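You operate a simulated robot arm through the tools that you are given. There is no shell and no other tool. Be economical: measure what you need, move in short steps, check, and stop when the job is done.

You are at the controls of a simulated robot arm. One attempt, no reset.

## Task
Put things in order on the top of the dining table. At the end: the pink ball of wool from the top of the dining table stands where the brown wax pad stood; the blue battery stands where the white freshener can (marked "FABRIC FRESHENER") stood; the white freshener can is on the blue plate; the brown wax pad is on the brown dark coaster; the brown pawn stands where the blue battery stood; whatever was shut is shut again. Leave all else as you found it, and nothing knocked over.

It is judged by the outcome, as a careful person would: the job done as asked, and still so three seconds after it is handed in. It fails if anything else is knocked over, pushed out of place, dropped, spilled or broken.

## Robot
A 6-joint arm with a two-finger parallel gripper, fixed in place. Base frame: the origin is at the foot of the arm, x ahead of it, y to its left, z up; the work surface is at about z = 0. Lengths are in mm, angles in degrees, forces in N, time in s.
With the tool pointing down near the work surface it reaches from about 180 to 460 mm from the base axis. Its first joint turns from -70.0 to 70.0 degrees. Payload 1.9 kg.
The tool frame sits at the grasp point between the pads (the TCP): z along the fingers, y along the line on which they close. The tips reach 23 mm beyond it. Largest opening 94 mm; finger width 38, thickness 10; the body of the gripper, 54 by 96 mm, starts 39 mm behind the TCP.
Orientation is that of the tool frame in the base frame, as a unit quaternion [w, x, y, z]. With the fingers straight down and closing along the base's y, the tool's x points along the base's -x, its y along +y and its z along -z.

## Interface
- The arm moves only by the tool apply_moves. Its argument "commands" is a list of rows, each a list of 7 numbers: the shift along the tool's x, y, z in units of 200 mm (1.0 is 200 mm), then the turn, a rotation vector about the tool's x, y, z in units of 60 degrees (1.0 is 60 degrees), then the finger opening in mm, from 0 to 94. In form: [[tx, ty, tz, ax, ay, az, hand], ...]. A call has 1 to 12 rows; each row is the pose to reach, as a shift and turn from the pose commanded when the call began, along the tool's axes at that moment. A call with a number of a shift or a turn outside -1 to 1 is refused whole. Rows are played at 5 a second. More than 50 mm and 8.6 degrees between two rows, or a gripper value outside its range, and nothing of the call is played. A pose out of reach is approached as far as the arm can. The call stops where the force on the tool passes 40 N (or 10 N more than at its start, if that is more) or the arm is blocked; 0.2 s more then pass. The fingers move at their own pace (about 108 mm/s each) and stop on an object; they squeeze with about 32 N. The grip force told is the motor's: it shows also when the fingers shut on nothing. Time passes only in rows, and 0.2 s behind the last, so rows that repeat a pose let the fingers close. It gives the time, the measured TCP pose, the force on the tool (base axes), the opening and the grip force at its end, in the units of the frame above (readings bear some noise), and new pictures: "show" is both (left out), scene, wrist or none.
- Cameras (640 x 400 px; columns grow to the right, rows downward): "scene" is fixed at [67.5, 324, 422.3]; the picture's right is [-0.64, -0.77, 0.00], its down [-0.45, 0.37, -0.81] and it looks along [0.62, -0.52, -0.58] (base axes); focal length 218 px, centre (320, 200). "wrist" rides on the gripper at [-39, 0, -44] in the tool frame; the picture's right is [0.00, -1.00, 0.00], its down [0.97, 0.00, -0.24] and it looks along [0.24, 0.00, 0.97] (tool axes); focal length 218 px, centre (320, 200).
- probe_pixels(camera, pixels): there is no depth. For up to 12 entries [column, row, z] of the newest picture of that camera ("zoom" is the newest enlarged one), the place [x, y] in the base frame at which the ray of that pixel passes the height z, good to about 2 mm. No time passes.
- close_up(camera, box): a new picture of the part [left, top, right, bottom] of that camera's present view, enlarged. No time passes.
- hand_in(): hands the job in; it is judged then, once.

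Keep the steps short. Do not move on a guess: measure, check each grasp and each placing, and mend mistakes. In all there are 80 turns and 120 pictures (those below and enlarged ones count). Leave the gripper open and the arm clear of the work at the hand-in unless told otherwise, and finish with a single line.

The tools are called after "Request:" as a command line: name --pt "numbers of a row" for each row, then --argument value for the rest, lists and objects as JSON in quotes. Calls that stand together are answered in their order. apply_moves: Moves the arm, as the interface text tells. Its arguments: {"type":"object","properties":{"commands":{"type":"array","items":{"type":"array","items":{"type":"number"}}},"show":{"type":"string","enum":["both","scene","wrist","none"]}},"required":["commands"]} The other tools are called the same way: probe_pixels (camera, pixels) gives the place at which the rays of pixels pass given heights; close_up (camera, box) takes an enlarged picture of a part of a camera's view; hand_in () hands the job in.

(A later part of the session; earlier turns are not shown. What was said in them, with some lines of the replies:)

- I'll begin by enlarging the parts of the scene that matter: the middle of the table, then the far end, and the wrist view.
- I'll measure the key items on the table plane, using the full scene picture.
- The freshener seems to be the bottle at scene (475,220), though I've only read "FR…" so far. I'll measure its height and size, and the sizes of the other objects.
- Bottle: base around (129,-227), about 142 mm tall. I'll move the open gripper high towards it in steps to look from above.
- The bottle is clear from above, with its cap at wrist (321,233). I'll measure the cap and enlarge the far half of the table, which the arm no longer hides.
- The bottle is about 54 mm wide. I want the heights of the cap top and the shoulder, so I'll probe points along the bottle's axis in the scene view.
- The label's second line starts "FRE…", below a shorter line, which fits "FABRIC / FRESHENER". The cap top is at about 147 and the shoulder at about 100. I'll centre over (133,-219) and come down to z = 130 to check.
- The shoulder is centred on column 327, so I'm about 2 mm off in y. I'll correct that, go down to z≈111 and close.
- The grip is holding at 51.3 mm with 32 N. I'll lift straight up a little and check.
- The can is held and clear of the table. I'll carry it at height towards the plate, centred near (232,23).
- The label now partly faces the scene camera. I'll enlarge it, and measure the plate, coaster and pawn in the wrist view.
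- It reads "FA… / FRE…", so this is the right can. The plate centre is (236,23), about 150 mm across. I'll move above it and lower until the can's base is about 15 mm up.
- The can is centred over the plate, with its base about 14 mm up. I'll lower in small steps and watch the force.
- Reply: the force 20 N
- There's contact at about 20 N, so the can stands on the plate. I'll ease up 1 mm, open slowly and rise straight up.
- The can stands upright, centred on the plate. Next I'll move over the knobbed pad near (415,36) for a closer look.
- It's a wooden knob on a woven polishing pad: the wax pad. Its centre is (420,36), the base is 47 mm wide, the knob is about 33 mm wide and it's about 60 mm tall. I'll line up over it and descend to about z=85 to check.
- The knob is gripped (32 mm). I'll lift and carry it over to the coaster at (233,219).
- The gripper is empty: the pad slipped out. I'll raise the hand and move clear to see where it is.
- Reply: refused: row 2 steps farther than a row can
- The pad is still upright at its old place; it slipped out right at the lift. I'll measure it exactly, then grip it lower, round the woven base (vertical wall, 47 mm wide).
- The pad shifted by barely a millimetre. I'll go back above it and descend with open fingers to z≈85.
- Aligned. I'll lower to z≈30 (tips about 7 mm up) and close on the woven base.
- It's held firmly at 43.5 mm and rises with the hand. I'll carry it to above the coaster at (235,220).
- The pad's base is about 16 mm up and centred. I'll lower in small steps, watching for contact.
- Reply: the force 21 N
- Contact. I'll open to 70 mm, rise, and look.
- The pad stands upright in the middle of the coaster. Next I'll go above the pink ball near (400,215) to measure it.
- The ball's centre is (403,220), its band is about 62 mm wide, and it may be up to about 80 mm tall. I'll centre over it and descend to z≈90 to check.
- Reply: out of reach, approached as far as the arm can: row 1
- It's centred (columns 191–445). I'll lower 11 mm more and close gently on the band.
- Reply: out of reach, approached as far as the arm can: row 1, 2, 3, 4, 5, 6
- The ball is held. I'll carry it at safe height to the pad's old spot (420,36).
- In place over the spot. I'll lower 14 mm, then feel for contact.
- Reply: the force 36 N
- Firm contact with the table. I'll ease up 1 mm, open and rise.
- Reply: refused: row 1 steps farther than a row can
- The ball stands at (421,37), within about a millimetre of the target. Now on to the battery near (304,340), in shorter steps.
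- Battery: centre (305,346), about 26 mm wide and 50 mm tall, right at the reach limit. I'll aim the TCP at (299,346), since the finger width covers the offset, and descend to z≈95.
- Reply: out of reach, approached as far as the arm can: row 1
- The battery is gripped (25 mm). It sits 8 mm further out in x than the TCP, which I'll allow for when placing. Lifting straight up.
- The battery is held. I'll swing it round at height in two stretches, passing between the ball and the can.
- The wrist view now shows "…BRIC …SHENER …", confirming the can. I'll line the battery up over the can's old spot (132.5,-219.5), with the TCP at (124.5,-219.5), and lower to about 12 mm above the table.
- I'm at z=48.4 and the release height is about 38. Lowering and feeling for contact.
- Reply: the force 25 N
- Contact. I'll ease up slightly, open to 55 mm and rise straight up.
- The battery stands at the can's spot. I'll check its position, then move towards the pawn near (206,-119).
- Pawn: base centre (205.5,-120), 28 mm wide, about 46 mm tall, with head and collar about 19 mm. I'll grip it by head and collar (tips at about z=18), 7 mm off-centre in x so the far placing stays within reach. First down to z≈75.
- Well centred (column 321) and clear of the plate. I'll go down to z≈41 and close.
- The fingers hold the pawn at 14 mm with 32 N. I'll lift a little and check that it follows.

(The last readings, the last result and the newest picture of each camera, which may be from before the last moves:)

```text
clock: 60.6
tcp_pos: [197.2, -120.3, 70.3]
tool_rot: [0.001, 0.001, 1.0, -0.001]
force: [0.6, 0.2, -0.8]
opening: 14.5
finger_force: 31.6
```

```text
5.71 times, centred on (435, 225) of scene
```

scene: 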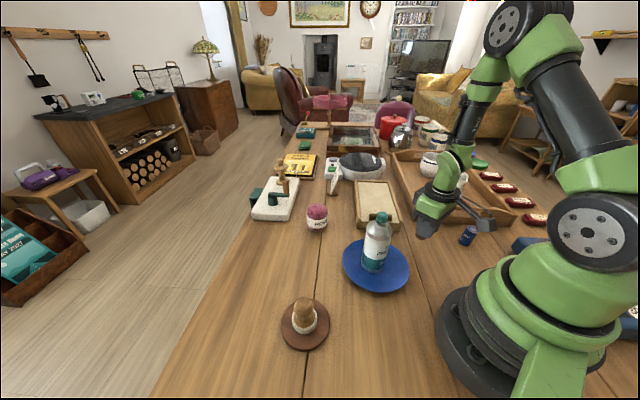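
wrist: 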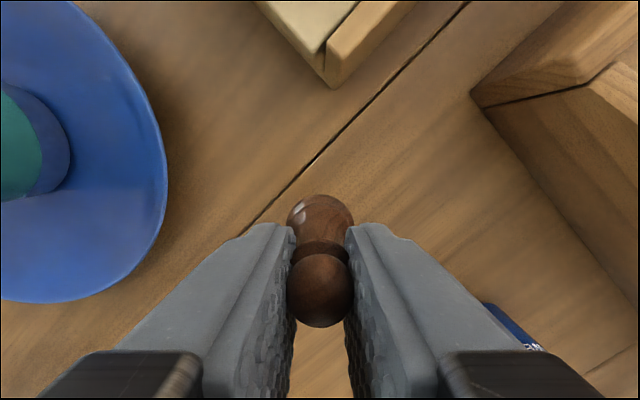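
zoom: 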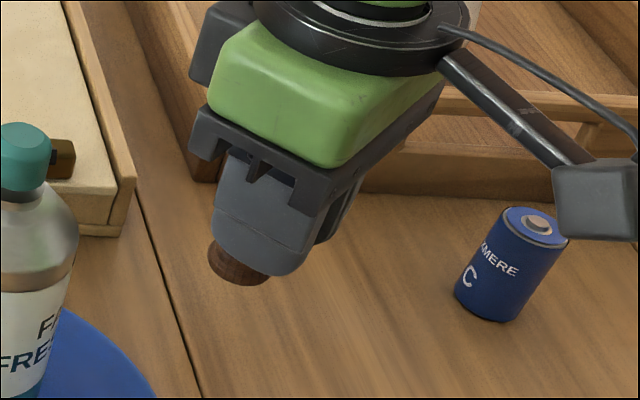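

The pawn is held and upright, and the battery is fine. I'll raise and retrace the safe route: outwards, between can and ball, then left.

Request:
apply_moves --pt "0 0 -0.2 0 0 0 8" --pt "0 0 -0.4 0 0 0 8" --pt "0 0 -0.6 0 0 0 8" --pt "-0.05 0 -0.72 0 0 0 8" --pt "-0.25 0.03 -0.72 0 0 0 8" --pt "-0.45 0.08 -0.72 0 0 0 8" --pt "-0.62 0.18 -0.72 0 0 0 8" --pt "-0.68 0.36 -0.72 0 0 0 8" --pt "-0.68 0.57 -0.72 0 0 0 8" --pt "-0.68 0.78 -0.72 0 0 0 8" --pt "-0.68 0.98 -0.72 0 0 0 8" --show "none"

Request:
apply_moves --pt "0 0.2 0 0 0 0 8" --pt "0 0.4 0 0 0 0 8" --pt "0.04 0.6 0 0 0 0 8" --pt "0.09 0.8 0 0 0 0 8" --pt "0.14 1.0 0 0 0 0 8"

```text
clock: 63.0
tcp_pos: [333.7, 75.5, 213.5]
tool_rot: [0.001, 0.001, 1.0, -0.001]
force: [0.5, 0.1, 0.4]
opening: 14.3
finger_force: 31.9
```

```text
clock: 64.2
tcp_pos: [305.6, 277.9, 214.7]
tool_rot: [0.002, 0.001, 1.0, -0.001]
force: [-0.2, 0.0, -0.5]
opening: 13.8
finger_force: 31.9
```

scene: 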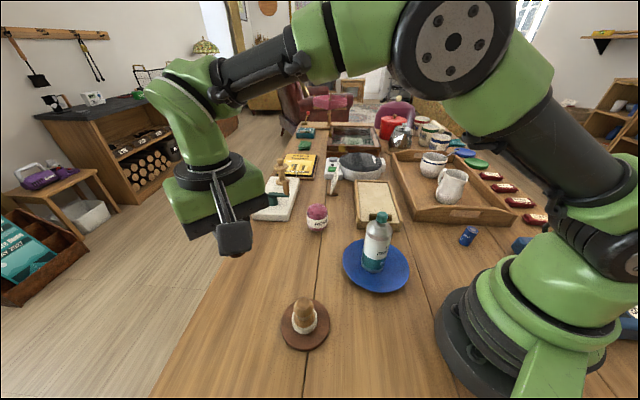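
wrist: 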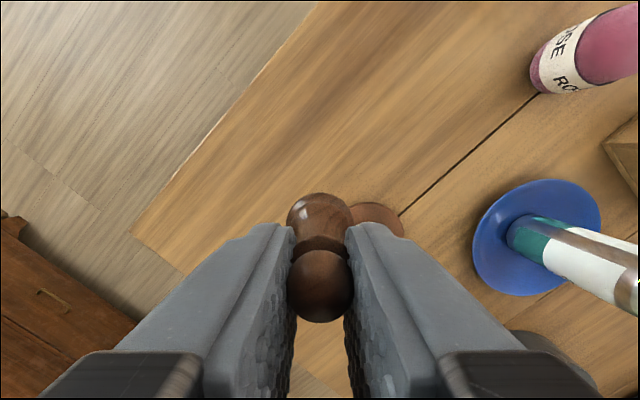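

The pawn is still held. I'll descend towards (298,346.3), stopping about 12 mm above the table.

Request:
apply_moves --pt "0.02 0.17 0.1 0 0 0 8" --pt "0.038 0.32 0.25 0 0 0 8" --pt "0.038 0.342 0.45 0 0 0 8" --pt "0.038 0.342 0.65 0 0 0 8" --pt "0.038 0.342 0.8 0 0 0 8" --pt "0.038 0.342 0.8 0 0 0 8"

```text
clock: 65.6
tcp_pos: [297.6, 343.6, 50.5]
tool_rot: [0.001, 0.001, 1.0, -0.001]
force: [0.0, 0.1, 0.2]
opening: 14.4
finger_force: 31.6
```

scene: 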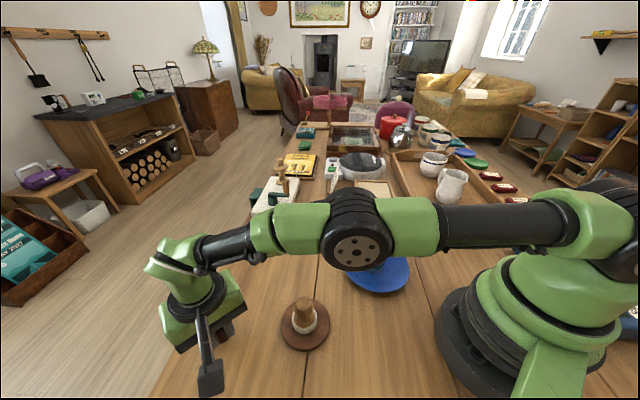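
wrist: 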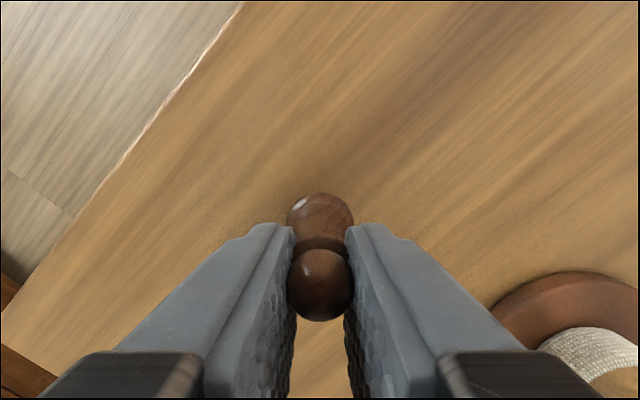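

I'll nudge +2.5 mm in y and lower in small steps.

Request:
apply_moves --pt "0 0.012 0.02 0 0 0 8" --pt "0 0.012 0.035 0 0 0 8" --pt "0 0.012 0.035 0 0 0 8" --show "none"

Request:
apply_moves --pt "0 0 0.0075 0 0 0 8" --pt "0 0 0.0075 0 0 0 8" --show "none"

Request:
apply_moves --pt "0 0 0.0075 0 0 0 8" --pt "0 0 0.0075 0 0 0 8" --show "none"

```text
clock: 66.4
tcp_pos: [298.4, 345.3, 44.2]
tool_rot: [0.001, 0.001, 1.0, -0.001]
force: [-0.2, -0.1, -0.5]
opening: 14.2
finger_force: 32.4
```

```text
clock: 67.0
tcp_pos: [299.1, 345.5, 43.6]
tool_rot: [0.0, 0.001, 1.0, -0.001]
force: [-0.3, 0.4, 0.2]
opening: 14.1
finger_force: 32.0
```

```text
clock: 67.6
tcp_pos: [298.2, 346.6, 43.1]
tool_rot: [0.001, 0.001, 1.0, -0.001]
force: [-0.1, -0.6, -0.2]
opening: 13.9
finger_force: 32.4
```

Request:
apply_moves --pt "0 0 0.0075 0 0 0 8" --pt "0 0 0.0075 0 0 0 8" --show "none"

Request:
apply_moves --pt "0 0 0.006 0 0 0 8" --pt "0 0 0.006 0 0 0 8" --show "none"

```text
clock: 68.2
tcp_pos: [298.6, 347.3, 42.5]
tool_rot: [0.001, 0.001, 1.0, -0.001]
force: [0.5, -0.1, -0.2]
opening: 13.8
finger_force: 32.0
```

```text
clock: 68.8
tcp_pos: [298.5, 346.4, 40.6]
tool_rot: [0.002, 0.0, 1.0, 0.0]
force: [-2.4, 1.1, 4.7]
opening: 14.1
finger_force: 32.1
```

Light contact (4.7 N) at the expected height. I'll open and rise straight up.

Request:
apply_moves --pt "0 0 0.002 0 0 0 8" --pt "0 0 0.0 0 0 0 22" --pt "0 0 0 0 0 0 50" --pt "0 0 0 0 0 0 50" --pt "0 0 -0.2 0 0 0 50" --pt "0 0 -0.4 0 0 0 60" --pt "0.02 -0.05 -0.6 0 0 0 94" --pt "0.04 -0.1 -0.8 0 0 0 94"

```text
clock: 70.6
tcp_pos: [291.1, 327.6, 200.7]
tool_rot: [0.0, 0.001, 1.0, -0.001]
force: [0.2, -0.9, 0.0]
opening: 93.9
finger_force: 0.1
```

scene: 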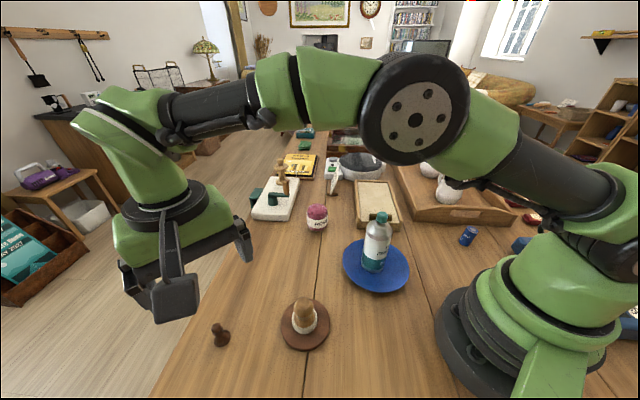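
wrist: 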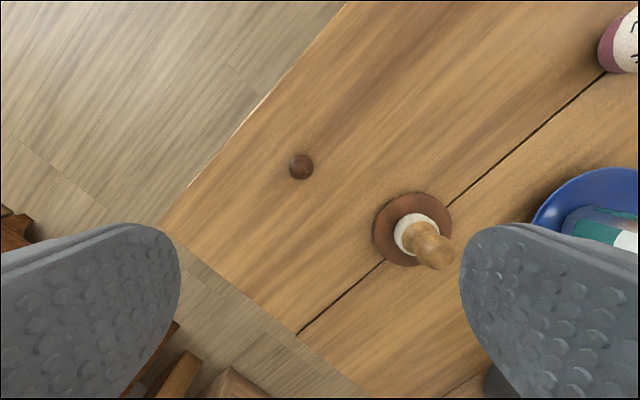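

Request:
probe_pixels --camera "wrist" --pixels '[[302, 163, 0], [300, 168, 40]]'

Request:
apply_moves --pt "-0.05 -0.2 -0.1 0 0 0 94" --pt "-0.1 -0.4 -0.2 0 0 0 94" --pt "-0.15 -0.6 -0.2 0 0 0 94" --pt "-0.18 -0.8 -0.2 0 0 0 94" --pt "-0.22 -1.0 -0.2 0 0 0 94" --show "none"

Request:
apply_moves --pt "0 -0.2 0 0 0 0 94" --pt "-0.03 -0.4 0 0 0 0 94" --pt "-0.06 -0.6 0 0 0 0 94" --pt "-0.1 -0.8 0 0 0 0 94"

Request:
close_up --camera "scene" --box '[190, 180, 500, 374]'

```text
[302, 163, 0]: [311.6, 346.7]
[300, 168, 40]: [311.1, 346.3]
```

```text
clock: 71.8
tcp_pos: [334.4, 126.8, 242.6]
tool_rot: [0.0, 0.0, 1.0, -0.001]
force: [-0.9, 0.2, 0.4]
opening: 94.3
finger_force: 0.1
```

```text
clock: 72.8
tcp_pos: [354.8, -33.5, 240.7]
tool_rot: [0.002, 0.001, 1.0, -0.001]
force: [0.0, 0.1, -0.7]
opening: 94.3
finger_force: 0.1
```

scene: 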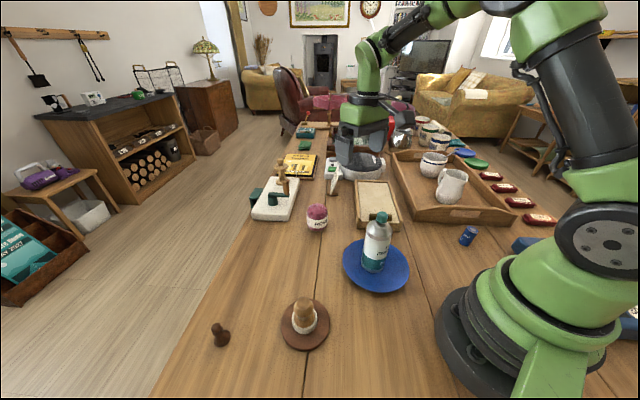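
wrist: 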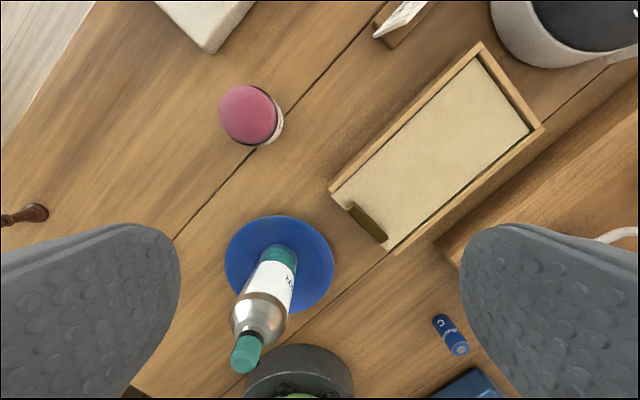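

```text
2.06 times, centred on (345, 277) of scene
```

zoom: 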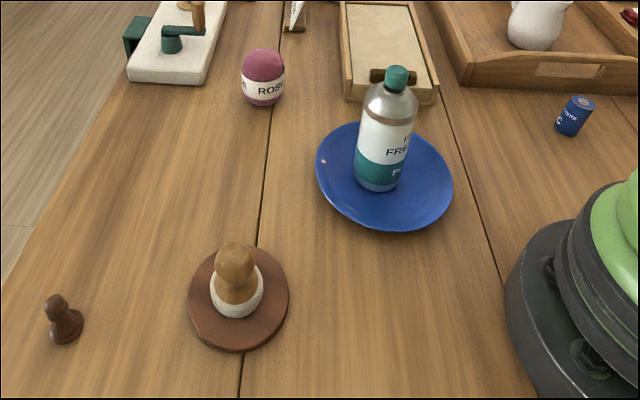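

Everything is in place and upright, and the pawn's base falls on the same scene pixels as the battery's did (about 222,341). The sliding-lid box was never opened. The gripper is open and clear, so I'm handing in.

Request:
hand_in

```text
The job is handed in.
```

The job is handed in: can on the plate, pad on the coaster, and ball, battery and pawn on their new spots, with nothing else moved or opened; the wax pad slipped once but stayed upright.
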